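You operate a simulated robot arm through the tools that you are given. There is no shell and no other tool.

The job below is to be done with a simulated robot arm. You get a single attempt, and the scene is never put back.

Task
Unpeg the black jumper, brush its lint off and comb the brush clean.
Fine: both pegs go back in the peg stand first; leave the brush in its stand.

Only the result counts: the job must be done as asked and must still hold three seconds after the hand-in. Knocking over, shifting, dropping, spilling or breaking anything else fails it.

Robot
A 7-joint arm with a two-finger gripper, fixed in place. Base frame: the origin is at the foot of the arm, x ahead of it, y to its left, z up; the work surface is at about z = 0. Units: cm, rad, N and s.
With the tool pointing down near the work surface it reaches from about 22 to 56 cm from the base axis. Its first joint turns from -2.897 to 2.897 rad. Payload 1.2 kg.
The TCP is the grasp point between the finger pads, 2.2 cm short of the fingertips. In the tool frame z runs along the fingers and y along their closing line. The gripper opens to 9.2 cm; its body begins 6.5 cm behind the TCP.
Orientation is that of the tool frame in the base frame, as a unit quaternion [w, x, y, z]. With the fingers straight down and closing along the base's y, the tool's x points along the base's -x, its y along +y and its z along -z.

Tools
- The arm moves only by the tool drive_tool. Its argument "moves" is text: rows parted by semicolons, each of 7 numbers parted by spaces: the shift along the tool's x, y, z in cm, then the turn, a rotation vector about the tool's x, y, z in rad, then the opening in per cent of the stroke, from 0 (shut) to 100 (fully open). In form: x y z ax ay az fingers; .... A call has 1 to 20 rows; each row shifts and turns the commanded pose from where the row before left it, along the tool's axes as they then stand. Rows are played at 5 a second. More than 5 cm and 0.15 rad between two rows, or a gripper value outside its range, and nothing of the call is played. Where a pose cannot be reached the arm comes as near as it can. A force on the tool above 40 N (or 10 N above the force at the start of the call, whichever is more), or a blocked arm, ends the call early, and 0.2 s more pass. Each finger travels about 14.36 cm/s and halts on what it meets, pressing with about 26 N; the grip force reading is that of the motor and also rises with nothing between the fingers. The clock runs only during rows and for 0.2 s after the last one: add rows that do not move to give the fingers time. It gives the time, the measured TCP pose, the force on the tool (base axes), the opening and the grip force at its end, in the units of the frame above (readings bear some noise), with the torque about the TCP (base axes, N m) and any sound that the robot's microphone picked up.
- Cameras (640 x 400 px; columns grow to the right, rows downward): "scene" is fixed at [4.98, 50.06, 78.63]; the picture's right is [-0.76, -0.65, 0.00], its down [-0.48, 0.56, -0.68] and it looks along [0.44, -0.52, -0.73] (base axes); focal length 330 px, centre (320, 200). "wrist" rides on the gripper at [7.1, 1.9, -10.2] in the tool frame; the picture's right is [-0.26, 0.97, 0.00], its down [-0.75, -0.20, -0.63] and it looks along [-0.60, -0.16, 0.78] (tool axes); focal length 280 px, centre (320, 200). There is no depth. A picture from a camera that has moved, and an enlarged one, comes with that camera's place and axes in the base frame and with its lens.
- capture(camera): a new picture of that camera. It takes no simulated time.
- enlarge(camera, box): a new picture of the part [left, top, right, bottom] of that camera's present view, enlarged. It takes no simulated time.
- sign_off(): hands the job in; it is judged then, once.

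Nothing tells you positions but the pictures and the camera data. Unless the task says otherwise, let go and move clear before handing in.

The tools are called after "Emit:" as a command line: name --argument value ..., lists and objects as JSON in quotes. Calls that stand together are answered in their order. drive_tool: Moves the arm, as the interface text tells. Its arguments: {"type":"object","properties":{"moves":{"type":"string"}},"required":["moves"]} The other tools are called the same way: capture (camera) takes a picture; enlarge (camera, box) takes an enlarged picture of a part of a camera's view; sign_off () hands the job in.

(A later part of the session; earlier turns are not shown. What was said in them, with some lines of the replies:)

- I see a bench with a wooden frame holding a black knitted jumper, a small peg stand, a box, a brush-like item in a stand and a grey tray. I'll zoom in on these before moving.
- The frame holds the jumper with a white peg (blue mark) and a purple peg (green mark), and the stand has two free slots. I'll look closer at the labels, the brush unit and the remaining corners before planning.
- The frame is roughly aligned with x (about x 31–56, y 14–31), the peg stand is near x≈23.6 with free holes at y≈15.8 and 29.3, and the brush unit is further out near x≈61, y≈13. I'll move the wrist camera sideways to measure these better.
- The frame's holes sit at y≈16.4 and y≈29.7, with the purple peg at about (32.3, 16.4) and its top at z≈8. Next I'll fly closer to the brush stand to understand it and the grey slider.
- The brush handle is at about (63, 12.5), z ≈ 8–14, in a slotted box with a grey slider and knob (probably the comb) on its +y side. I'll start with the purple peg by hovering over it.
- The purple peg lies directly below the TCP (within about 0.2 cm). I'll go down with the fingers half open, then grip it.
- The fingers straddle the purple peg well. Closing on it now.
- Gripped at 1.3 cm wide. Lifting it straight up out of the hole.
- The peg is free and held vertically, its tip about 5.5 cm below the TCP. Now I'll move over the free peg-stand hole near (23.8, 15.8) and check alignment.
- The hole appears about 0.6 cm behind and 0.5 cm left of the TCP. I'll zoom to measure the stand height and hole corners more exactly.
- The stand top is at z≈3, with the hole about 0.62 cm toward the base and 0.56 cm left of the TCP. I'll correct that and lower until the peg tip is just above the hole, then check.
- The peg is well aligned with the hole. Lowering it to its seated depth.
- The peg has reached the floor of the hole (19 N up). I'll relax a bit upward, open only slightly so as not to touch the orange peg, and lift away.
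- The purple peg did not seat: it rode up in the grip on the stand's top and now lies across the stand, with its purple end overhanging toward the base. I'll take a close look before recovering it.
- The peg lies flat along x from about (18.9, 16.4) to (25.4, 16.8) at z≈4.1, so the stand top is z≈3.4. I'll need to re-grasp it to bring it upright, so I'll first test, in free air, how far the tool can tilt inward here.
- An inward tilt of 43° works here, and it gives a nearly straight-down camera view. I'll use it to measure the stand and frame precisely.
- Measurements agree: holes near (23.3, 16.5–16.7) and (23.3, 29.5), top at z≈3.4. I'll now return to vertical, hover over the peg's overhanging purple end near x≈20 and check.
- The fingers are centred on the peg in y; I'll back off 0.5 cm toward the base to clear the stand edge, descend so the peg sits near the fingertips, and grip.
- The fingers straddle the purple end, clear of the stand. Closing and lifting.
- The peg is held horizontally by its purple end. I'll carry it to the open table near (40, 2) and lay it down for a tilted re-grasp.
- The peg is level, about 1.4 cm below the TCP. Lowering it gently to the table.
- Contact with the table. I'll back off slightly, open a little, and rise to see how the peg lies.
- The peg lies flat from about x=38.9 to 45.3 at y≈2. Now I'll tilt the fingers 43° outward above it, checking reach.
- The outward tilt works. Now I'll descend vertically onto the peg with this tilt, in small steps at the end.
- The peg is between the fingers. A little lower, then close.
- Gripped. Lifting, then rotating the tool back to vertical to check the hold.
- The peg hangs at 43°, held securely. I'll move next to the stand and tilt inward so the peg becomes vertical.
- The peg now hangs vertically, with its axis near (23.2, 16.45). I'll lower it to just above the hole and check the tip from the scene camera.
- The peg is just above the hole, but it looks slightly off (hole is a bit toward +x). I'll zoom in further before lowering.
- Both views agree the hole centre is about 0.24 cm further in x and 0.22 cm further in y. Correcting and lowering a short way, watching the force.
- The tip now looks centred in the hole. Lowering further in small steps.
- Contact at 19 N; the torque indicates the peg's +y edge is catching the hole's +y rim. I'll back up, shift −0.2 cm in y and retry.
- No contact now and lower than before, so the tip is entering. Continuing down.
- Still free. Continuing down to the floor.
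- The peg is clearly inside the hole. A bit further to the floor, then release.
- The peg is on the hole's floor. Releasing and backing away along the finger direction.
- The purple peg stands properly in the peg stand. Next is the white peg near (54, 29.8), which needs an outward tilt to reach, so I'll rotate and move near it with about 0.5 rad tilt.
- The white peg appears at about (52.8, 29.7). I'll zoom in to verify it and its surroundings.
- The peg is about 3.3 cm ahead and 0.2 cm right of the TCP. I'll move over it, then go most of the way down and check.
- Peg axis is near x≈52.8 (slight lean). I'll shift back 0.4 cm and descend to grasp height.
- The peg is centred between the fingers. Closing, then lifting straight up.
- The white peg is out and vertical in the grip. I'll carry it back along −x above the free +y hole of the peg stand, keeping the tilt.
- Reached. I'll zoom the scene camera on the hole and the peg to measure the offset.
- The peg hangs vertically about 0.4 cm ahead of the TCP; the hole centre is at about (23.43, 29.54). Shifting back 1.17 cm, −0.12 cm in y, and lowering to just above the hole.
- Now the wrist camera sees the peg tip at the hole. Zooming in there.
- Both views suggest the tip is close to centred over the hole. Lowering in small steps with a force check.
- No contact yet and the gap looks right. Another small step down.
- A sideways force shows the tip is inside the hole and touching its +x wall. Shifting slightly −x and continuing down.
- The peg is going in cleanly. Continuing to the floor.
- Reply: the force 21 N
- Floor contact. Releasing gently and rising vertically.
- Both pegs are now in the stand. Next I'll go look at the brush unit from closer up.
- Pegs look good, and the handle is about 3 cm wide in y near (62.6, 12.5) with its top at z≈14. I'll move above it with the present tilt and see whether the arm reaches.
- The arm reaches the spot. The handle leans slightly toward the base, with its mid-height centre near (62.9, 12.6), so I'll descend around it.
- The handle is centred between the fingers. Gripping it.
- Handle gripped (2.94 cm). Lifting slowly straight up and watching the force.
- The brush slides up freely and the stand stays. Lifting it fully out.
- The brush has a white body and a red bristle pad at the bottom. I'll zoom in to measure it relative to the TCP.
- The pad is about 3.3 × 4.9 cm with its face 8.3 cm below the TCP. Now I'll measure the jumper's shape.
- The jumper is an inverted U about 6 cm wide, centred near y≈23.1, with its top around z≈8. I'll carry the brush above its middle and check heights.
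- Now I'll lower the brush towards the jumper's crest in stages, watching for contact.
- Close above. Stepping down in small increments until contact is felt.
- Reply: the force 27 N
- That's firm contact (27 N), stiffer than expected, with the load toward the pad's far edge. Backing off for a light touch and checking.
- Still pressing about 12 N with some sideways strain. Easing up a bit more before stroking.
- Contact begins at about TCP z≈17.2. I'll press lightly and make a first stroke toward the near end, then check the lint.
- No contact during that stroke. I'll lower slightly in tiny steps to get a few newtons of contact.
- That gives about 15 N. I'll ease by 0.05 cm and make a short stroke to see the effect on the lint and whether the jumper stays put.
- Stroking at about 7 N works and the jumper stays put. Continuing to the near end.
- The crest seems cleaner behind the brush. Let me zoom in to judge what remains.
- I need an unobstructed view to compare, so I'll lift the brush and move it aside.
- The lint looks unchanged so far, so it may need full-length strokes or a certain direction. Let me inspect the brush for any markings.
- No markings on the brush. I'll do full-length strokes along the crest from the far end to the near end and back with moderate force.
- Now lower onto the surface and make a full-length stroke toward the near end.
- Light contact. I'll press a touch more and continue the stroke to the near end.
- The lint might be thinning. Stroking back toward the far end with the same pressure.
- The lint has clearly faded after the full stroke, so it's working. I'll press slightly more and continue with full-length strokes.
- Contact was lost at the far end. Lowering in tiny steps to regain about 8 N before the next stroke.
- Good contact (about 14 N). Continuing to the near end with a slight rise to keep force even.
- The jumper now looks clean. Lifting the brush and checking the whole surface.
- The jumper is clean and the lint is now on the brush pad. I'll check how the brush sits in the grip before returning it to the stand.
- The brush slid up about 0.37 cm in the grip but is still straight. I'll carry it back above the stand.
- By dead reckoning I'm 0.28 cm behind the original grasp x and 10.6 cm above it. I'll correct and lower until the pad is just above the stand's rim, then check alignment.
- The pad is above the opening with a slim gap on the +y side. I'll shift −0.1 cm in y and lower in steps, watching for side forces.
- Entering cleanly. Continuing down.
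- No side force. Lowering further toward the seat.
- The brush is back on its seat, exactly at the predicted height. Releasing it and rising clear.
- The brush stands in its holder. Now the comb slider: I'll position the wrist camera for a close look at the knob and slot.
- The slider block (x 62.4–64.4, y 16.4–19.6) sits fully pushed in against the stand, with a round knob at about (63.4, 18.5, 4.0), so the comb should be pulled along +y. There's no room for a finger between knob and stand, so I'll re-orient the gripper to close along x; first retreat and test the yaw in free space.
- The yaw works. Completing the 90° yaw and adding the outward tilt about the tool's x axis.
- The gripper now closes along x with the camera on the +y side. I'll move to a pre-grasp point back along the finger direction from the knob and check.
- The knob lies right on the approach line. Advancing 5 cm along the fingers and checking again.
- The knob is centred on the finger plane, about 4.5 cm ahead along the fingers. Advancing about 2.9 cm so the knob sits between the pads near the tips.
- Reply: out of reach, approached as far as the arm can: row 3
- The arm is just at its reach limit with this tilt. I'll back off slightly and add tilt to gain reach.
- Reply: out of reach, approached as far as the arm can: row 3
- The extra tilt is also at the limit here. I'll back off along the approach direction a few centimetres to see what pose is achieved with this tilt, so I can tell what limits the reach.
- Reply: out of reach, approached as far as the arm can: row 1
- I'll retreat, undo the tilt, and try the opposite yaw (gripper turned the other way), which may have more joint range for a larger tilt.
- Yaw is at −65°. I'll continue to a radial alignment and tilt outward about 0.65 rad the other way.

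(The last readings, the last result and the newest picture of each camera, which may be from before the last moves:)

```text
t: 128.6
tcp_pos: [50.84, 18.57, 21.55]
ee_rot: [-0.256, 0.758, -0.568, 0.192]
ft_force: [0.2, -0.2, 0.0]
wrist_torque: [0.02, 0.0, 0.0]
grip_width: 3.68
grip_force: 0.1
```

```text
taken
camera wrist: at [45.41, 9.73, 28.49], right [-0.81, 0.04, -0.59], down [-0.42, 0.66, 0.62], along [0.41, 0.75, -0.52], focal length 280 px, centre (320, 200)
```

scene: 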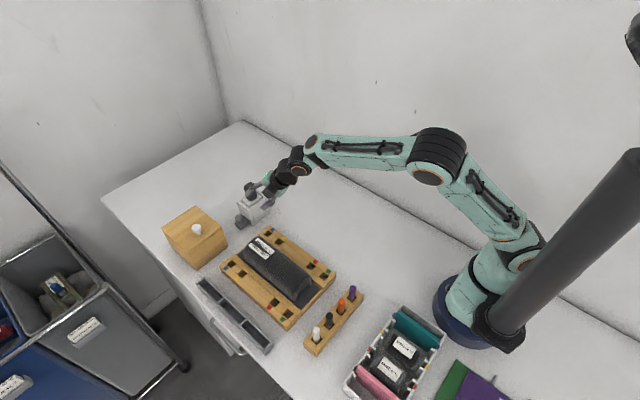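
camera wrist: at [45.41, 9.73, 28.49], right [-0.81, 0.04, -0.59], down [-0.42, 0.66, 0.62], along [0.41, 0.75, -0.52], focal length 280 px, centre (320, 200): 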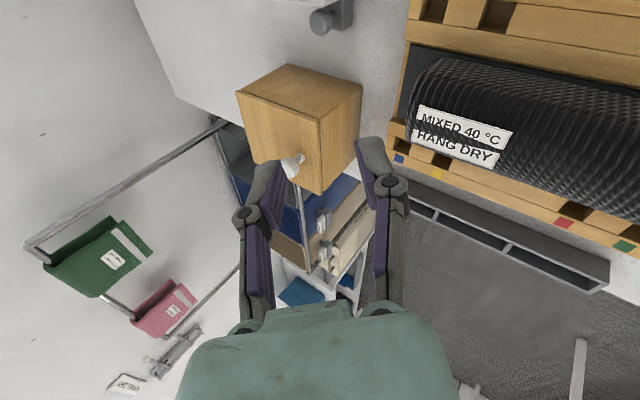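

This orientation works. Moving to a pre-grasp point 8 cm back from the knob along the finger direction.

Emit:
drive_tool --moves "1.197 0.347 3.92 0 0 0 40; 1.197 0.347 3.92 0 0 0 40; 1.197 0.347 3.92 0 0 0 40; 0 0 0 0 0 0 40"

Emit:
capture --camera "wrist"

Emit:
enlarge --camera "scene" --box '[200, 140, 310, 250]'

```text
t: 129.6
tcp_pos: [57.88, 16.95, 11.54]
ee_rot: [-0.256, 0.758, -0.568, 0.192]
ft_force: [-1.5, -0.9, 0.6]
wrist_torque: [0.0, 0.0, 0.01]
grip_width: 3.66
grip_force: 0.0
```

```text
taken
camera wrist: at [52.49, 7.95, 18.46], right [-0.81, 0.04, -0.59], down [-0.42, 0.66, 0.62], along [0.41, 0.75, -0.52], focal length 280 px, centre (320, 200)
```

wrist: 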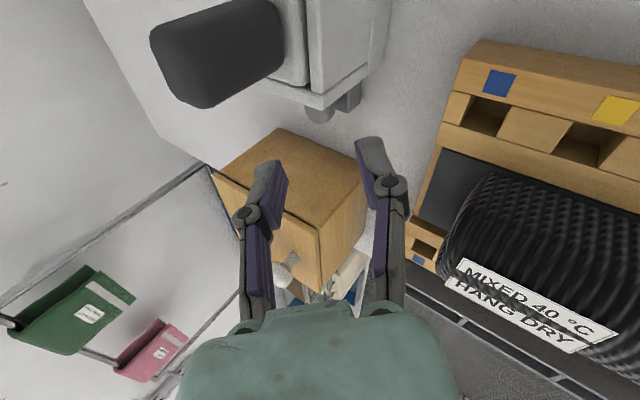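

```text
3.64 times, centred on (255, 195) of scene
camera zoom: at [4.98, 50.06, 78.63], right [-0.76, -0.65, 0.0], down [-0.48, 0.56, -0.68], along [0.44, -0.52, -0.73], focal length 1198 px, centre (556, 218)
```

zoom: 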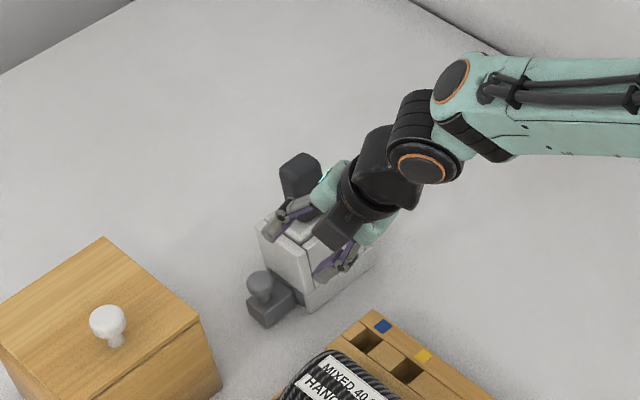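

Clear so far. Advancing 5 cm toward the knob and checking clearances.

Emit:
drive_tool --moves "0 0 2 0 0 0 40; 0 0 2 0 0 0 40; 0 0 1 0 0 0 40; 0 0 0 0 0 0 40"

Emit:
capture --camera "wrist"

Emit:
enlarge --camera "scene" --box '[210, 150, 300, 240]'

```text
t: 130.6
tcp_pos: [60.85, 17.65, 7.64]
ee_rot: [-0.255, 0.758, -0.568, 0.192]
ft_force: [0.4, 0.1, -0.6]
wrist_torque: [0.02, 0.01, 0.0]
grip_width: 3.67
grip_force: 0.0
```

```text
taken
camera wrist: at [55.4, 8.8, 14.53], right [-0.81, 0.04, -0.58], down [-0.42, 0.66, 0.62], along [0.41, 0.75, -0.52], focal length 280 px, centre (320, 200)
```

wrist: 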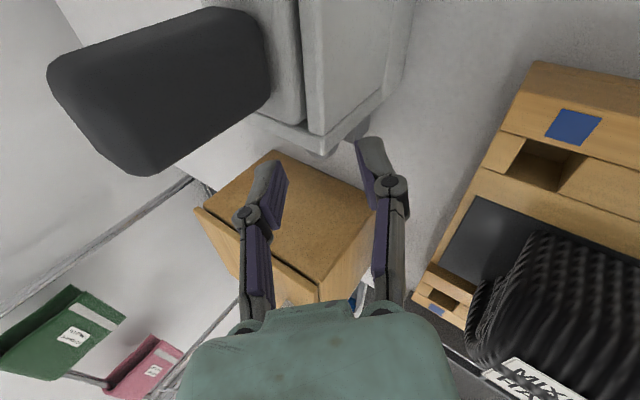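

```text
4.44 times, centred on (255, 195) of scene
camera zoom: at [4.98, 50.06, 78.63], right [-0.76, -0.65, 0.0], down [-0.48, 0.56, -0.68], along [0.44, -0.52, -0.73], focal length 1464 px, centre (609, 222)
```

zoom: 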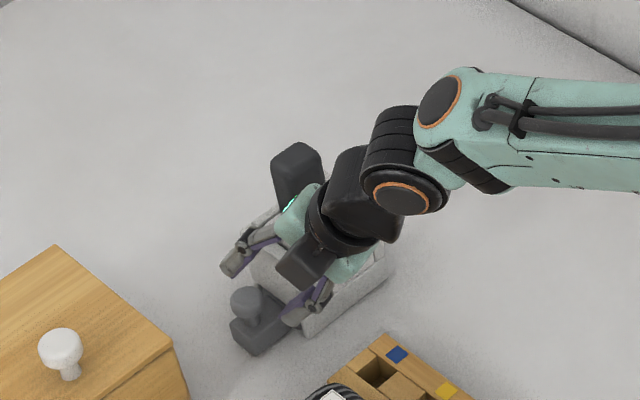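

Clearances look adequate. Advancing the rest toward the knob.

Emit:
drive_tool --moves "0 0 1.5 0 0 0 40; 0 0 1 0 0 0 40; 0 0 0 0 0 0 40"

Emit:
capture --camera "wrist"

Emit:
enlarge --camera "scene" --box '[220, 170, 290, 240]'

```text
t: 131.4
tcp_pos: [62.31, 18.35, 5.61]
ee_rot: [-0.257, 0.758, -0.568, 0.192]
ft_force: [0.4, 0.1, -1.0]
wrist_torque: [0.01, 0.01, 0.0]
grip_width: 3.73
grip_force: 0.1
```

```text
taken
camera wrist: at [56.82, 9.33, 12.48], right [-0.81, 0.04, -0.59], down [-0.42, 0.66, 0.62], along [0.41, 0.75, -0.52], focal length 280 px, centre (320, 200)
```

wrist: 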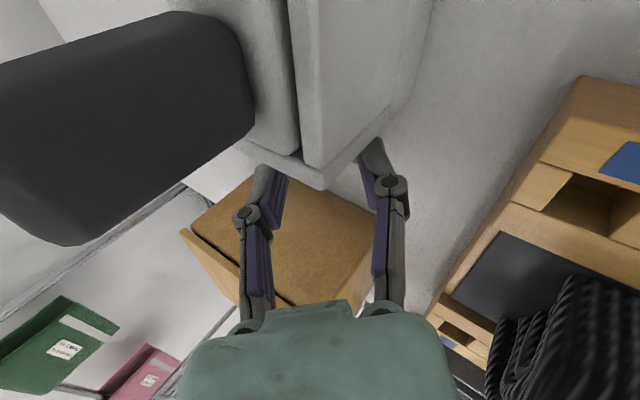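

```text
5.71 times, centred on (255, 205) of scene
camera zoom: at [4.98, 50.06, 78.63], right [-0.76, -0.65, 0.0], down [-0.48, 0.56, -0.68], along [0.44, -0.52, -0.73], focal length 1883 px, centre (691, 171)
```

zoom: 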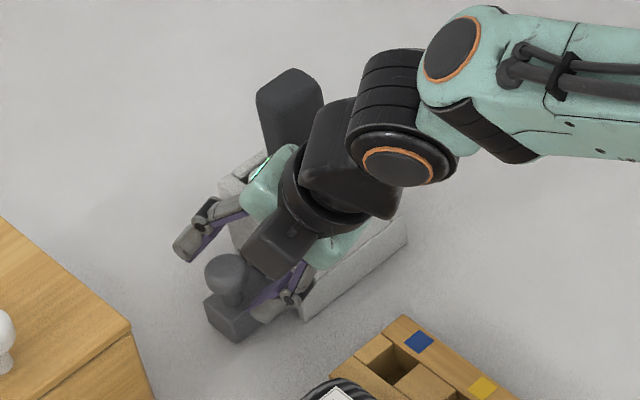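

This configuration reaches the knob without trouble; the knob is centred about 2 cm ahead. Advancing 0.5 cm more and then closing gently.

Emit:
drive_tool --moves "0 0 0.3 0 0 0 40; 0 0 0.2 0 0 0 40; 0 0 0 0 0 0 40"

```text
t: 132.2
tcp_pos: [62.73, 18.25, 5.25]
ee_rot: [-0.255, 0.758, -0.568, 0.192]
ft_force: [0.3, -0.4, -0.3]
wrist_torque: [-0.01, -0.01, 0.03]
grip_width: 3.65
grip_force: 0.2
```

Emit:
drive_tool --moves "0 0 0 0 0 0 32; 0 0 0 0 0 0 26; 0 0 0 0 0 0 20; 0 0 0 0 0 0 0; 0 0 0 0 0 0 0"

Emit:
enlarge --camera "scene" --box '[220, 170, 290, 240]'

```text
t: 133.4
tcp_pos: [62.7, 18.23, 5.24]
ee_rot: [-0.257, 0.758, -0.568, 0.192]
ft_force: [1.4, -0.4, 4.4]
wrist_torque: [-0.11, 0.2, -0.05]
grip_width: 1.99
grip_force: 27.8
```

```text
5.71 times, centred on (255, 205) of scene
camera zoom: at [4.98, 50.06, 78.63], right [-0.76, -0.65, 0.0], down [-0.48, 0.56, -0.68], along [0.44, -0.52, -0.73], focal length 1883 px, centre (691, 171)
```

zoom: 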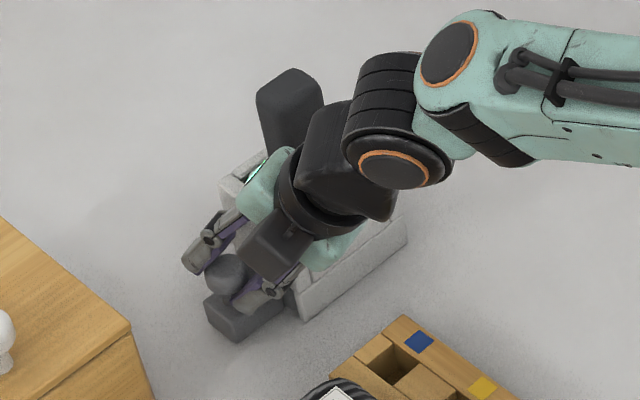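

Knob gripped (2.0 cm). Pulling gently along +y by 1 cm to see if the slider moves.

Emit:
drive_tool --moves "-0.48 -0.112 0.085 0 0 0 0; -0.48 -0.112 0.085 0 0 0 0; 0 0 0 0 0 0 0"

Emit:
enlarge --camera "scene" --box '[220, 170, 290, 240]'

```text
t: 134.2
tcp_pos: [62.72, 19.3, 5.24]
ee_rot: [-0.257, 0.758, -0.568, 0.191]
ft_force: [-3.1, 0.1, 8.9]
wrist_torque: [-0.2, 0.18, -0.01]
grip_width: 1.98
grip_force: 28.1
```

```text
5.71 times, centred on (255, 205) of scene
camera zoom: at [4.98, 50.06, 78.63], right [-0.76, -0.65, 0.0], down [-0.48, 0.56, -0.68], along [0.44, -0.52, -0.73], focal length 1883 px, centre (691, 171)
```

zoom: 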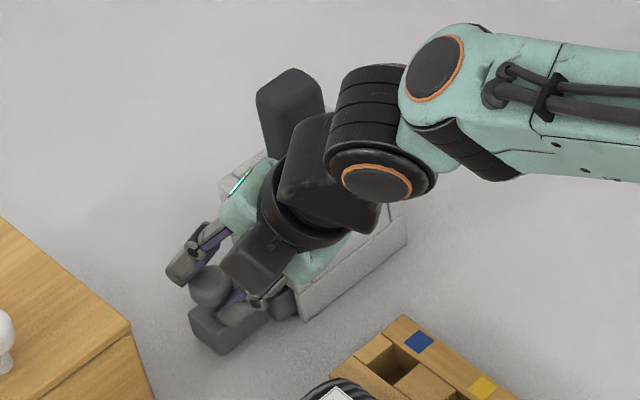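

The slider moves freely with the knob and the stand stays put. Continuing to pull.

Emit:
drive_tool --moves "-0.48 -0.112 0.085 0 0 0 0; -0.48 -0.112 0.085 0 0 0 0; -0.48 -0.112 0.085 0 0 0 0; 0 0 0 0 0 0 0"

Emit:
enlarge --camera "scene" --box '[210, 170, 290, 240]'

```text
t: 135.2
tcp_pos: [62.67, 20.93, 5.1]
ee_rot: [-0.257, 0.759, -0.567, 0.191]
ft_force: [-5.9, -0.9, 11.4]
wrist_torque: [0.07, 0.25, 0.05]
grip_width: 2.0
grip_force: 28.2
```

```text
5.71 times, centred on (250, 205) of scene
camera zoom: at [4.98, 50.06, 78.63], right [-0.76, -0.65, 0.0], down [-0.48, 0.56, -0.68], along [0.44, -0.52, -0.73], focal length 1883 px, centre (720, 171)
```

zoom: 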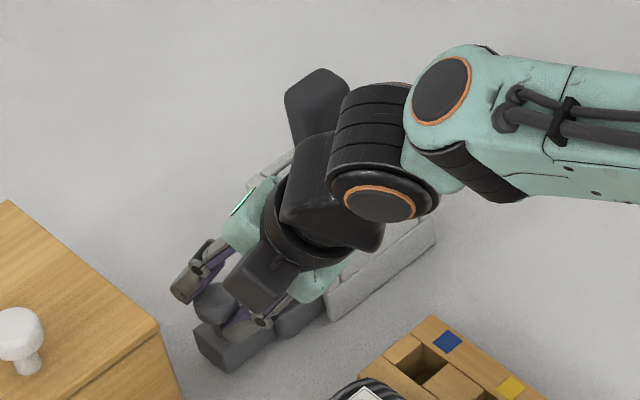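

Moved 2.6 cm; a bit of vertical strain is building, so I'll relax upward slightly and keep pulling.

Emit:
drive_tool --moves "-0.017 -0.027 -0.13 0 0 0 0; -0.48 -0.112 0.085 0 0 0 0; -0.48 -0.112 0.085 0 0 0 0; 0 0 0 0 0 0 0"

```text
t: 136.2
tcp_pos: [62.45, 21.86, 5.23]
ee_rot: [-0.256, 0.758, -0.568, 0.193]
ft_force: [16.3, -0.4, -6.0]
wrist_torque: [-0.14, -0.14, -0.13]
grip_width: 1.95
grip_force: 27.9
```

Over-corrected slightly; nudging back to relieve the strain.

Emit:
drive_tool --moves "0.013 -0.013 0.055 0 0 0 0; 0 0 0 0 0 0 0"

Emit:
enlarge --camera "scene" --box '[210, 170, 290, 240]'

Emit:
capture --camera "wrist"

```text
t: 136.8
tcp_pos: [62.56, 21.78, 5.21]
ee_rot: [-0.256, 0.759, -0.568, 0.192]
ft_force: [6.5, -0.2, 2.3]
wrist_torque: [-0.31, -0.17, -0.18]
grip_width: 1.93
grip_force: 28.6
```

```text
5.71 times, centred on (250, 205) of scene
camera zoom: at [4.98, 50.06, 78.63], right [-0.76, -0.65, 0.0], down [-0.48, 0.56, -0.68], along [0.44, -0.52, -0.73], focal length 1883 px, centre (720, 171)
```

zoom: 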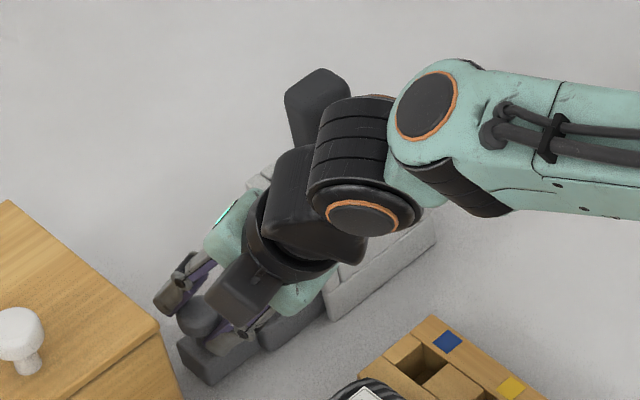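

```text
taken
camera wrist: at [57.12, 12.98, 12.22], right [-0.81, 0.04, -0.59], down [-0.42, 0.66, 0.62], along [0.41, 0.75, -0.52], focal length 280 px, centre (320, 200)
```

wrist: 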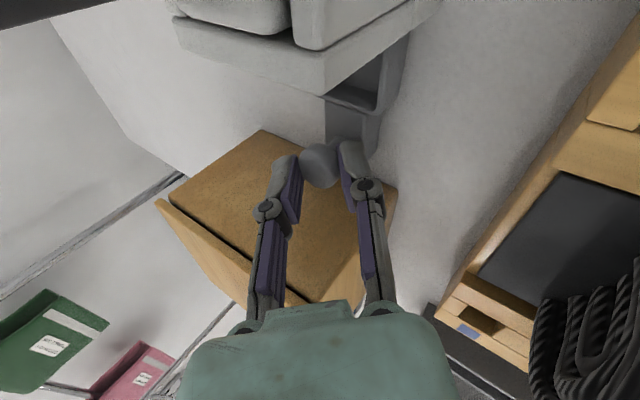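

The slider is a tray-like drawer on a rail, now out about 3.5 cm. I'll pull a bit further in small steps, watching for an end stop and the box behind.

Emit:
drive_tool --moves "-0.48 -0.112 0.085 0 0 0 0; 0 0 0 0 0 0 0"

```text
t: 137.4
tcp_pos: [62.6, 22.42, 5.35]
ee_rot: [-0.257, 0.758, -0.567, 0.192]
ft_force: [9.5, -0.5, 3.7]
wrist_torque: [0.16, -0.17, 0.14]
grip_width: 1.93
grip_force: 28.1
```

Emit:
drive_tool --moves "-0.473 -0.13 0.1 0 0 0 0; 0 0 0 0 0 0 0"

Emit:
enlarge --camera "scene" --box '[210, 170, 290, 240]'

Emit:
enlarge --camera "wrist" --box '[150, 0, 450, 220]'

```text
t: 138.0
tcp_pos: [62.54, 22.8, 5.36]
ee_rot: [-0.256, 0.758, -0.568, 0.193]
ft_force: [-6.2, -5.9, 14.2]
wrist_torque: [0.08, -0.01, 0.01]
grip_width: 1.96
grip_force: 28.1
```

```text
5.71 times, centred on (250, 205) of scene
camera zoom: at [4.98, 50.06, 78.63], right [-0.76, -0.65, 0.0], down [-0.48, 0.56, -0.68], along [0.44, -0.52, -0.73], focal length 1883 px, centre (720, 171)
```

zoom: 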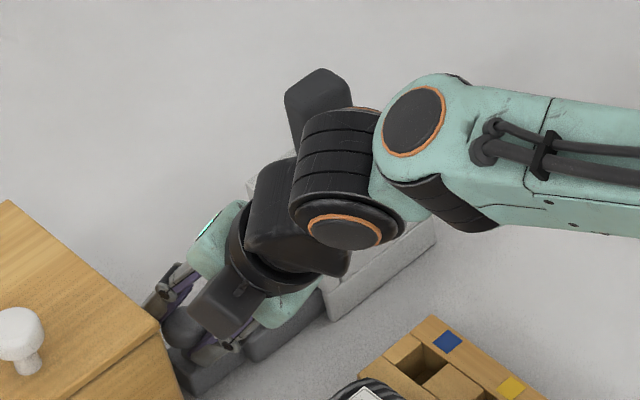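

```text
1.82 times, centred on (300, 110) of wrist
camera zoom: at [57.11, 13.94, 12.24], right [-0.81, 0.04, -0.59], down [-0.42, 0.66, 0.62], along [0.41, 0.75, -0.52], focal length 510 px, centre (356, 364)
```

zoom: 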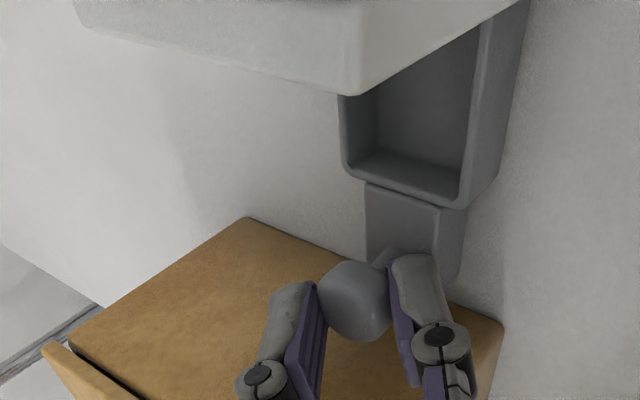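

Resistance in y now (about 6 N): the end stop, at 4.5 cm out. I'll relieve strain and push it back in.

Emit:
drive_tool --moves "-0.004 -0.025 -0.055 0 0 0 0; 0.48 0.112 -0.085 0 0 0 0; 0.48 0.112 -0.085 0 0 0 0; 0 0 0 0 0 0 0"

```text
t: 139.0
tcp_pos: [62.55, 22.02, 5.25]
ee_rot: [-0.256, 0.758, -0.568, 0.191]
ft_force: [5.4, 0.6, 2.7]
wrist_torque: [0.38, -0.02, 0.23]
grip_width: 1.94
grip_force: 28.0
```

Emit:
drive_tool --moves "0.48 0.112 -0.085 0 0 0 0; 0.48 0.112 -0.085 0 0 0 0; 0.48 0.112 -0.085 0 0 0 0; 0 0 0 0 0 0 0"

```text
t: 140.0
tcp_pos: [62.54, 20.31, 5.28]
ee_rot: [-0.255, 0.759, -0.568, 0.192]
ft_force: [8.0, 1.1, -6.0]
wrist_torque: [-0.07, -0.12, -0.11]
grip_width: 1.98
grip_force: 28.4
```

Emit:
drive_tool --moves "0.484 0.1 -0.07 0 0 0 0; 0.48 0.112 -0.085 0 0 0 0; 0.48 0.112 -0.085 0 0 0 0; 0 0 0 0 0 0 0"

Emit:
enlarge --camera "scene" --box '[210, 170, 290, 240]'

```text
t: 141.0
tcp_pos: [62.57, 18.97, 5.21]
ee_rot: [-0.256, 0.758, -0.568, 0.19]
ft_force: [-18.5, -0.4, 3.5]
wrist_torque: [0.4, 0.22, 0.27]
grip_width: 1.93
grip_force: 28.5
```

```text
5.71 times, centred on (250, 205) of scene
camera zoom: at [4.98, 50.06, 78.63], right [-0.76, -0.65, 0.0], down [-0.48, 0.56, -0.68], along [0.44, -0.52, -0.73], focal length 1883 px, centre (720, 171)
```

zoom: 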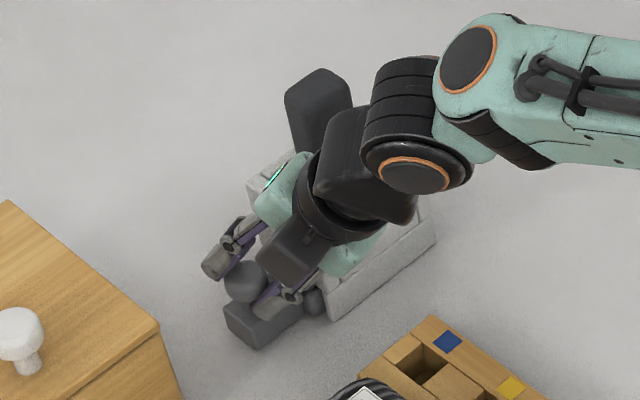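

Some x strain; easing it and pushing the last bit in.

Emit:
drive_tool --moves "-0.011 0.03 -0.023 0 0 0 0; 0.24 0.056 -0.043 0 0 0 0; 0 0 0 0 0 0 0"

```text
t: 141.8
tcp_pos: [62.61, 18.67, 5.22]
ee_rot: [-0.256, 0.758, -0.569, 0.192]
ft_force: [-7.0, 0.2, -1.3]
wrist_torque: [0.06, 0.07, 0.04]
grip_width: 1.92
grip_force: 27.4
```

Emit:
drive_tool --moves "0.235 0.065 -0.05 0 0 0 0; 0 0 0 0 0 0 0"

Emit:
enlarge --camera "scene" --box '[210, 170, 290, 240]'

```text
t: 142.4
tcp_pos: [62.59, 18.22, 5.41]
ee_rot: [-0.256, 0.758, -0.569, 0.192]
ft_force: [11.9, 1.8, -13.8]
wrist_torque: [0.03, -0.1, -0.02]
grip_width: 1.93
grip_force: 28.3
```

```text
5.71 times, centred on (250, 205) of scene
camera zoom: at [4.98, 50.06, 78.63], right [-0.76, -0.65, 0.0], down [-0.48, 0.56, -0.68], along [0.44, -0.52, -0.73], focal length 1883 px, centre (720, 171)
```

zoom: 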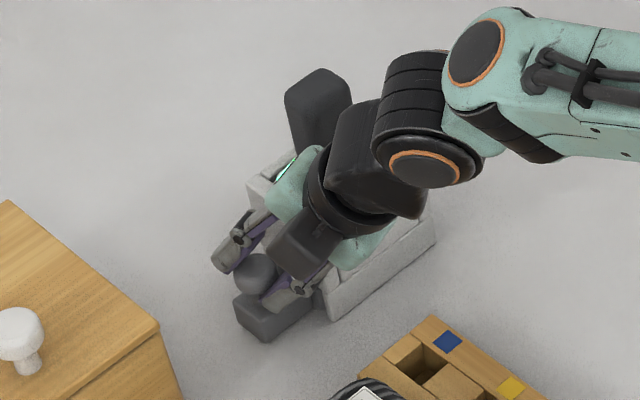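

The slider is fully back in. Lint on the jumper took two strokes, so I'll run the comb through more cycles. Relieving strain, then pulling out again.

Emit:
drive_tool --moves "0.008 0.013 0.06 0 0 0 0; -0.48 -0.112 0.085 0 0 0 0; -0.48 -0.112 0.085 0 0 0 0; -0.48 -0.112 0.085 0 0 0 0; -0.48 -0.112 0.085 0 0 0 0; 0 0 0 0 0 0 0"

```text
t: 143.8
tcp_pos: [62.61, 20.45, 5.26]
ee_rot: [-0.257, 0.759, -0.567, 0.191]
ft_force: [-26.7, 0.2, 17.2]
wrist_torque: [0.25, 0.28, 0.15]
grip_width: 1.92
grip_force: 28.3
```

Emit:
drive_tool --moves "-0.014 0.002 -0.075 0 0 0 0; -0.48 -0.112 0.085 0 0 0 0; -0.48 -0.112 0.085 0 0 0 0; 0 0 0 0 0 0 0"

Emit:
enlarge --camera "scene" --box '[210, 170, 290, 240]'

```text
t: 144.8
tcp_pos: [62.67, 21.25, 5.3]
ee_rot: [-0.256, 0.758, -0.568, 0.193]
ft_force: [9.6, -0.3, -3.2]
wrist_torque: [-0.41, -0.17, -0.31]
grip_width: 1.97
grip_force: 27.4
```

```text
5.71 times, centred on (250, 205) of scene
camera zoom: at [4.98, 50.06, 78.63], right [-0.76, -0.65, 0.0], down [-0.48, 0.56, -0.68], along [0.44, -0.52, -0.73], focal length 1883 px, centre (720, 171)
```

zoom: 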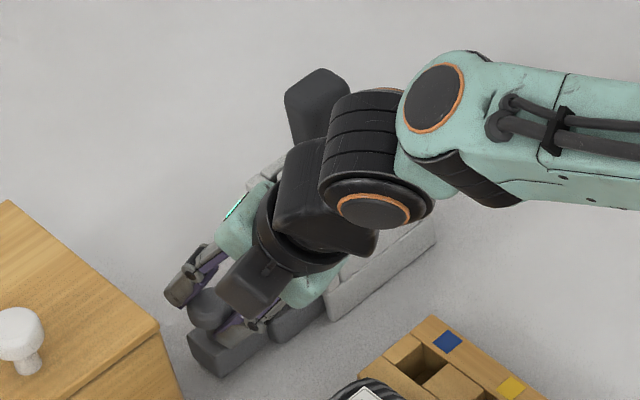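

Emit:
drive_tool --moves "-0.474 -0.126 0.095 0 0 0 0; -0.48 -0.112 0.085 0 0 0 0; -0.38 -0.09 0.068 0 0 0 0; 0 0 0 0 0 0 0"

```text
t: 145.8
tcp_pos: [62.7, 22.72, 5.43]
ee_rot: [-0.257, 0.758, -0.568, 0.193]
ft_force: [3.9, -0.6, 7.6]
wrist_torque: [0.25, -0.06, 0.12]
grip_width: 1.93
grip_force: 27.9
```

Fully out again (about 4.4 cm). Pushing back in.

Emit:
drive_tool --moves "0.48 0.112 -0.115 0 0 0 0; 0.48 0.112 -0.085 0 0 0 0; 0.48 0.112 -0.085 0 0 0 0; 0 0 0 0 0 0 0"

```text
t: 146.8
tcp_pos: [62.65, 21.19, 5.4]
ee_rot: [-0.256, 0.758, -0.568, 0.192]
ft_force: [16.0, 0.1, 1.7]
wrist_torque: [0.11, -0.26, 0.0]
grip_width: 1.98
grip_force: 27.5
```

Emit:
drive_tool --moves "0.488 0.085 -0.062 0 0 0 0; 0.48 0.112 -0.085 0 0 0 0; 0.48 0.112 -0.085 0 0 0 0; 0 0 0 0 0 0 0"

```text
t: 147.8
tcp_pos: [62.63, 19.81, 5.32]
ee_rot: [-0.257, 0.758, -0.568, 0.192]
ft_force: [25.9, 0.1, -5.0]
wrist_torque: [0.0, -0.33, -0.09]
grip_width: 1.93
grip_force: 27.8
```

Emit:
drive_tool --moves "0.017 -0.034 0.05 0 0 0 0; 0.48 0.112 -0.085 0 0 0 0; 0.48 0.112 -0.085 0 0 0 0; 0 0 0 0 0 0 0"

```text
t: 148.8
tcp_pos: [62.6, 18.95, 5.36]
ee_rot: [-0.256, 0.759, -0.568, 0.19]
ft_force: [-20.6, 0.4, 16.5]
wrist_torque: [0.21, 0.15, 0.12]
grip_width: 1.91
grip_force: 28.1
```

Emit:
drive_tool --moves "-0.012 0.006 -0.06 0 0 0 0; 0.24 0.056 -0.043 0 0 0 0; 0.24 0.056 -0.043 0 0 0 0; 0 0 0 0 0 0 0"

Emit:
enlarge --camera "scene" --box '[210, 170, 290, 240]'

```text
t: 149.8
tcp_pos: [62.73, 18.26, 5.36]
ee_rot: [-0.257, 0.758, -0.568, 0.191]
ft_force: [17.0, 9.9, -10.4]
wrist_torque: [0.14, -0.17, 0.08]
grip_width: 1.93
grip_force: 27.9
```

```text
5.71 times, centred on (250, 205) of scene
camera zoom: at [4.98, 50.06, 78.63], right [-0.76, -0.65, 0.0], down [-0.48, 0.56, -0.68], along [0.44, -0.52, -0.73], focal length 1883 px, centre (720, 171)
```

zoom: 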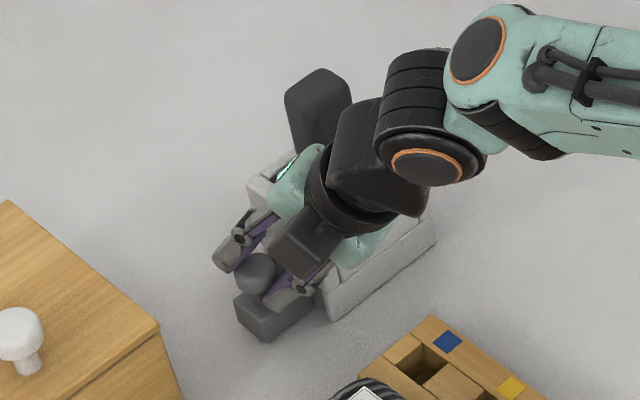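

The slider is at its inner stop. I'll release the knob, back away, and then lift the brush to check whether the pad is clean.

Emit:
drive_tool --moves "-0.03 0 -0.01 0 0 0 0; 0 0 0 0 0 0 25; 0 0 0 0 0 0 32; 0 0 0 0 0 0 40; 0 0 0 0 0 0 40; 0 0 -1 0 0 0 40; 0 0 -2 0 0 0 40; 0 0 -3 0 0 0 40; 0 0 -4 0 0 0 40; 0 0 -4 0 0 0 40; 0 0 0 0 0 0 40"

Emit:
enlarge --camera "scene" --box '[210, 160, 290, 240]'

```text
t: 152.2
tcp_pos: [54.47, 15.78, 16.92]
ee_rot: [-0.256, 0.758, -0.568, 0.192]
ft_force: [0.8, -0.1, 0.6]
wrist_torque: [0.0, 0.0, -0.02]
grip_width: 3.67
grip_force: 0.1
```

```text
5.00 times, centred on (250, 200) of scene
camera zoom: at [4.98, 50.06, 78.63], right [-0.76, -0.65, 0.0], down [-0.48, 0.56, -0.68], along [0.44, -0.52, -0.73], focal length 1647 px, centre (670, 200)
```

zoom: 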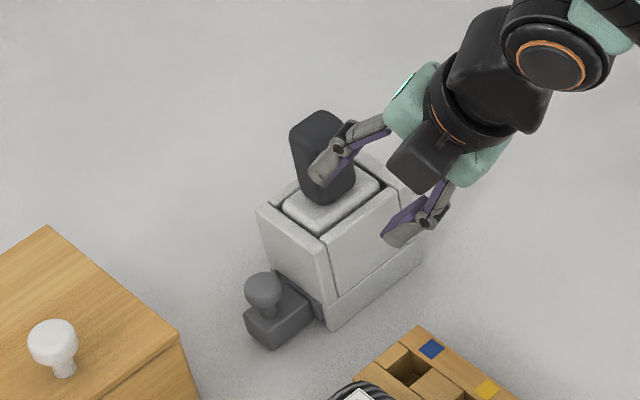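

All is in place. Returning to the brush-gripping orientation (yaw back, tilt 0.5).

Emit:
drive_tool --moves "-0.7 1.0 -2.65 0 0 0 45; -0.7 1.0 -2.65 0 0 0 50; 0 0 0 -0.13 0 0 60; 0 0 0 -0.13 0 0 60; 0 0 0 -0.13 0 0 60; 0 0 0 -0.13 0 0 60; 0 0 0 -0.13 0 0 60; 0 0 0 0 0 0.1428 60; 0 0 0 0 0 0.1428 60; 0 0 0 0 0 0.1428 60; 0 0 0 0 0 0.1428 60; 0 0 0 0 0 0.1428 60; 0 0 0 0 0 0.1428 60; 0 0 0 0 0 0.1428 60; 0 0 0 0 0 0.1428 60; 0 0 0 0 0 0.1428 60; 0 0 0 0 0 0.1428 60; 0 0 0 0 0 0 60"

Emit:
drive_tool --moves "0 0 0 0 0 0.1428 60; 0 0 0 0 0 0.1428 60; 0 0 0 0 0 0.1424 60; 0 0 0 0 -0.125 0 60; 0 0 0 0 -0.125 0 60; 0 0 0 0 -0.125 0 60; 0 0 0 0 -0.1253 0 60; 0 0 0 0 0 0 60"

```text
t: 156.0
tcp_pos: [49.62, 15.82, 19.6]
ee_rot: [0.001, -0.211, 0.977, 0.0]
ft_force: [0.1, 0.1, 0.2]
wrist_torque: [0.01, 0.01, 0.0]
grip_width: 5.55
grip_force: 0.1
```

```text
t: 157.8
tcp_pos: [49.42, 15.91, 19.7]
ee_rot: [0.248, 0.0, 0.969, 0.0]
ft_force: [-0.2, -0.1, -0.2]
wrist_torque: [0.0, -0.01, -0.02]
grip_width: 5.55
grip_force: 0.1
```

Emit:
drive_tool --moves "-3.94 -1.09 2.04 0 0 0 60; -3.94 -1.09 2.04 0 0 0 60; -3.94 -1.09 2.04 0 0 0 60; 0 0 0 0 0 0 60"

Emit:
capture --camera "wrist"

```text
t: 158.8
tcp_pos: [62.64, 12.57, 19.59]
ee_rot: [0.247, -0.001, 0.969, 0.0]
ft_force: [0.5, 0.4, 0.2]
wrist_torque: [0.0, 0.04, -0.02]
grip_width: 5.51
grip_force: 0.0
```

```text
taken
camera wrist: at [51.33, 14.54, 25.26], right [0.23, 0.97, 0.13], down [0.36, -0.2, 0.91], along [0.9, -0.16, -0.4], focal length 280 px, centre (320, 200)
```

wrist: 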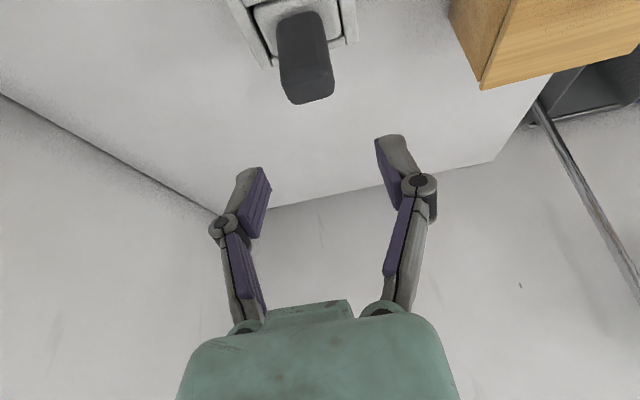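

Same view as before. Descending around the handle, gripping, and lifting the brush to inspect it.

Emit:
drive_tool --moves "-0.13 0.05 0.072 0 0 0 60; 1.247 0 2.281 0 0 0 60; 1.247 0 2.281 0 0 0 60; 1.2 0 2.194 0 0 0 60; 0 0 0 0 0 0 60; 0 0 0 0 0 0 40; 0 0 0 0 0 0 20; 0 0 0 0 0 0 0; 0 0 0 0 0 0 0; 0 0 0 0 0 0 0"

Emit:
capture --camera "wrist"

```text
t: 161.0
tcp_pos: [62.94, 12.63, 12.26]
ee_rot: [0.248, 0.0, 0.969, -0.001]
ft_force: [0.5, -0.6, 0.0]
wrist_torque: [0.01, -0.04, -0.03]
grip_width: 2.89
grip_force: 26.2
```

```text
taken
camera wrist: at [51.72, 14.65, 17.69], right [0.23, 0.97, 0.13], down [0.36, -0.2, 0.91], along [0.9, -0.16, -0.39], focal length 280 px, centre (320, 200)
```

wrist: 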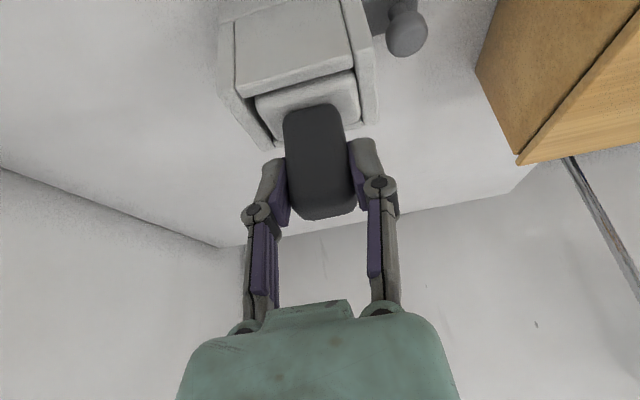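

Emit:
drive_tool --moves "-0.48 0 -0.877 0 0 0 0; -0.96 0 -1.755 0 0 0 0; -0.96 0 -1.755 0 0 0 0; -0.96 0 -1.755 0 0 0 0; 0 0 0 0 0 0 0"

Emit:
enlarge --camera "wrist" --box '[200, 0, 400, 120]'

Emit:
enlarge --camera "scene" --box '[225, 160, 275, 220]'

```text
t: 162.2
tcp_pos: [62.82, 12.83, 19.15]
ee_rot: [0.248, 0.0, 0.969, 0.0]
ft_force: [0.4, 0.2, -0.7]
wrist_torque: [0.03, 0.02, 0.0]
grip_width: 2.93
grip_force: 26.4
```

```text
3.20 times, centred on (300, 60) of wrist
camera zoom: at [51.7, 14.72, 24.68], right [0.23, 0.97, 0.13], down [0.36, -0.2, 0.91], along [0.9, -0.16, -0.39], focal length 897 px, centre (384, 648)
```

zoom: 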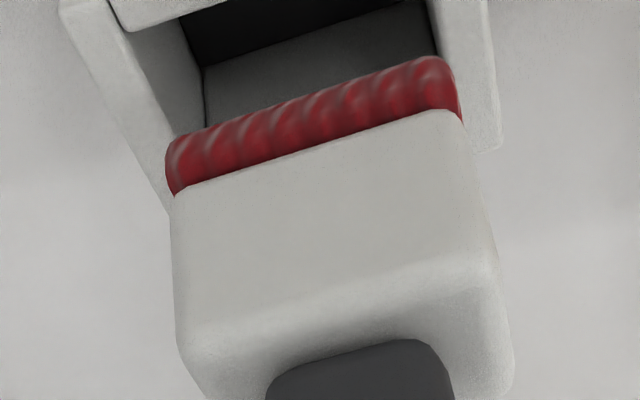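

```text
6.67 times, centred on (250, 190) of scene
camera zoom: at [4.98, 50.06, 78.63], right [-0.76, -0.65, 0.0], down [-0.48, 0.56, -0.68], along [0.44, -0.52, -0.73], focal length 2196 px, centre (787, 267)
```

zoom: 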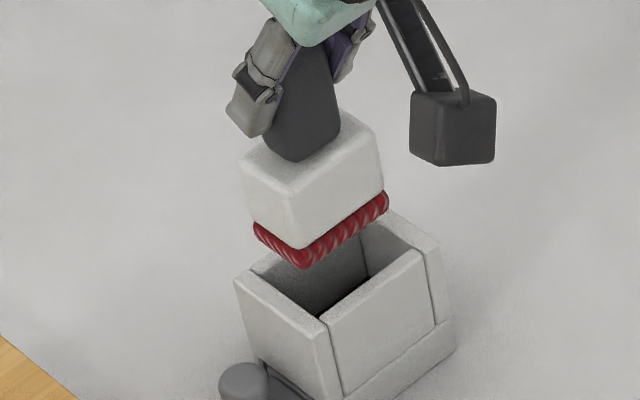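

The pad is clean red again, so combing worked. Now I'll lower the brush straight back down into the stand along the same path.

Emit:
drive_tool --moves "0.48 0 0.877 0 0 0 0; 0.48 0 0.877 0 0 0 0; 0.48 0 0.877 0 0 0 0; 0 0 0 0 0 0 0"

Emit:
enlarge --camera "wrist" --box '[200, 0, 400, 120]'

```text
t: 163.2
tcp_pos: [62.89, 12.71, 16.06]
ee_rot: [0.248, 0.0, 0.969, -0.001]
ft_force: [-0.6, 0.4, -0.8]
wrist_torque: [0.04, 0.03, 0.0]
grip_width: 2.94
grip_force: 26.2
```

```text
3.20 times, centred on (300, 60) of wrist
camera zoom: at [51.75, 14.68, 21.65], right [0.23, 0.97, 0.13], down [0.36, -0.2, 0.91], along [0.9, -0.16, -0.39], focal length 897 px, centre (384, 648)
```

zoom: 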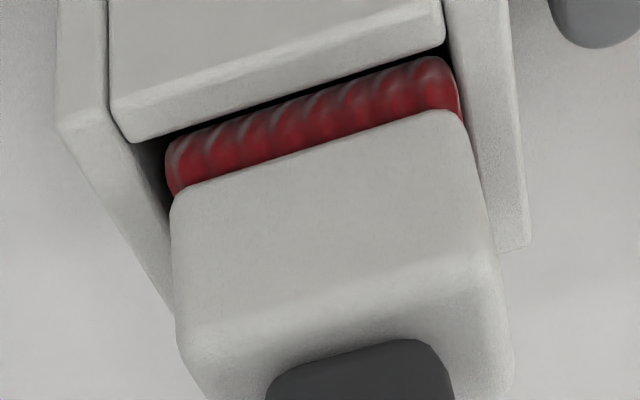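

Emit:
drive_tool --moves "0 -0.08 0 0 0 0 0; 0.24 0 0.439 0 0 0 0; 0.24 0 0.439 0 0 0 0; 0.24 0 0.439 0 0 0 0; 0.24 0 0.439 0 0 0 0; 0 0 0 0 0 0 0"

```text
t: 164.6
tcp_pos: [62.87, 12.61, 14.17]
ee_rot: [0.248, 0.001, 0.969, -0.001]
ft_force: [-0.4, -0.1, -1.0]
wrist_torque: [0.02, -0.01, -0.01]
grip_width: 2.93
grip_force: 25.9
```

Emit:
drive_tool --moves "0.24 0 0.439 0 0 0 0; 0.24 0 0.439 0 0 0 0; 0.24 0 0.439 0 0 0 0; 0.144 0 0.263 0 0 0 0; 0 0 0 0 0 0 0"

```text
t: 165.8
tcp_pos: [62.93, 12.48, 12.34]
ee_rot: [0.248, 0.001, 0.969, -0.001]
ft_force: [0.2, -0.4, -0.6]
wrist_torque: [0.0, 0.0, 0.0]
grip_width: 2.93
grip_force: 25.9
```

Emit:
drive_tool --moves "0.072 0 0.132 0 0 0 0; 0.048 0 0.088 0 0 0 0; 0 0 0 0 0 0 0"

Emit:
enlarge --camera "scene" --box '[225, 165, 275, 225]'

```text
t: 166.6
tcp_pos: [62.82, 12.65, 12.09]
ee_rot: [0.249, 0.0, 0.969, 0.001]
ft_force: [-1.6, -0.2, 3.2]
wrist_torque: [0.14, 0.17, 0.03]
grip_width: 2.92
grip_force: 25.9
```

```text
6.67 times, centred on (250, 195) of scene
camera zoom: at [4.98, 50.06, 78.63], right [-0.76, -0.65, 0.0], down [-0.48, 0.56, -0.68], along [0.44, -0.52, -0.73], focal length 2196 px, centre (787, 233)
```

zoom: 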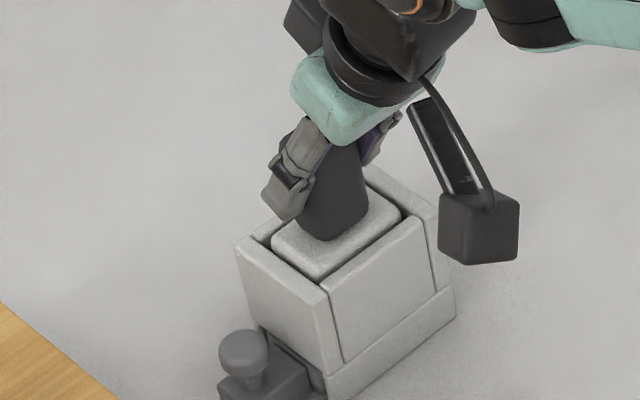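

The brush is seated again (light contact). Releasing it and moving clear.

Emit:
drive_tool --moves "0 0 0 0 0 0 36; 0 0 0 0 0 0 45; 0 0 0 0 0 0 60; 0 0 0 0 0 0 60; -0.48 0 -0.878 0 0 0 60; -0.96 0 -1.755 0 0 0 60; -1.2 0 -2.19 0 0 0 60; -1.44 0 -2.63 0 0 0 60; 3.5 0 -1.9 0 0 0 60; 3.5 0 -1.9 0 0 0 60; 3.5 0 -1.9 0 0 0 60; 0 0 0 0 0 0 60"

Emit:
capture --camera "scene"

Emit:
enlarge --camera "scene" --box '[210, 160, 300, 240]'

Emit:
enlarge --camera "scene" --box '[220, 225, 380, 360]'

```text
t: 169.2
tcp_pos: [50.91, 12.47, 20.63]
ee_rot: [0.248, -0.001, 0.969, 0.001]
ft_force: [0.5, 0.2, 0.1]
wrist_torque: [-0.04, 0.01, 0.0]
grip_width: 5.52
grip_force: 0.1
```

```text
taken
```

scene: 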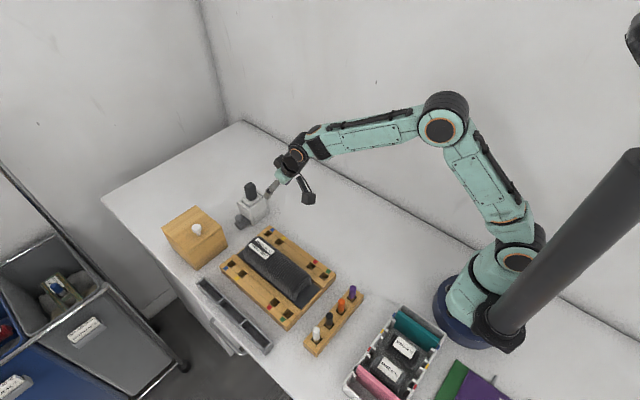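

```text
5.00 times, centred on (255, 200) of scene
camera zoom: at [4.98, 50.06, 78.63], right [-0.76, -0.65, 0.0], down [-0.48, 0.56, -0.68], along [0.44, -0.52, -0.73], focal length 1647 px, centre (645, 200)
```

zoom: 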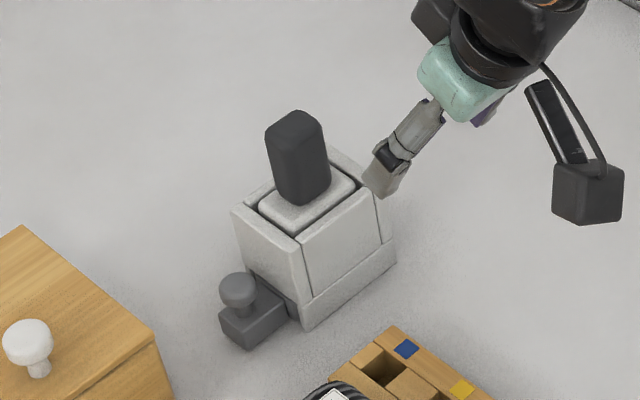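

```text
2.96 times, centred on (300, 292) of scene
camera zoom: at [4.98, 50.06, 78.63], right [-0.76, -0.65, 0.0], down [-0.48, 0.56, -0.68], along [0.44, -0.52, -0.73], focal length 976 px, centre (379, -74)
```

zoom: 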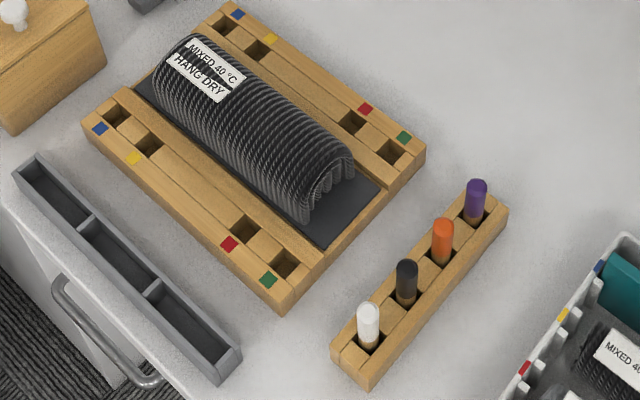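

Everything checks out: both pegs are in the peg stand, the jumper is clean, and the brush is combed and back in its stand. The slider is pushed in, nothing else has shifted, and the gripper is open and clear, so I'm handing in.

Emit:
sign_off

```text
The job is handed in.
```

I've handed the job in. The jumper is unpegged and free of lint, and the brush is combed clean and back in its stand. I haven't seen the verdict.

- **Pegs:** Both pegs went into the peg stand before any brushing. The purple one did not seat on the first try and fell over across the stand when I let go. I picked it up again, laid it on the open table to change my grip, and then seated it properly. That drop is the one thing that could count against the job.
- **Jumper:** The first partial stroke changed nothing, but two full-length strokes along the top cleared all the visible lint. The jumper did not move on its board.
- **Brush:** I put it back in its stand and pulled the comb slider out and back twice. I then lifted the brush to check, and the pad was clean. The brush is seated again and the slider is pushed fully in.

In the final pictures the frame, peg stand, brush stand and slider were where they started. The gripper was open and clear.
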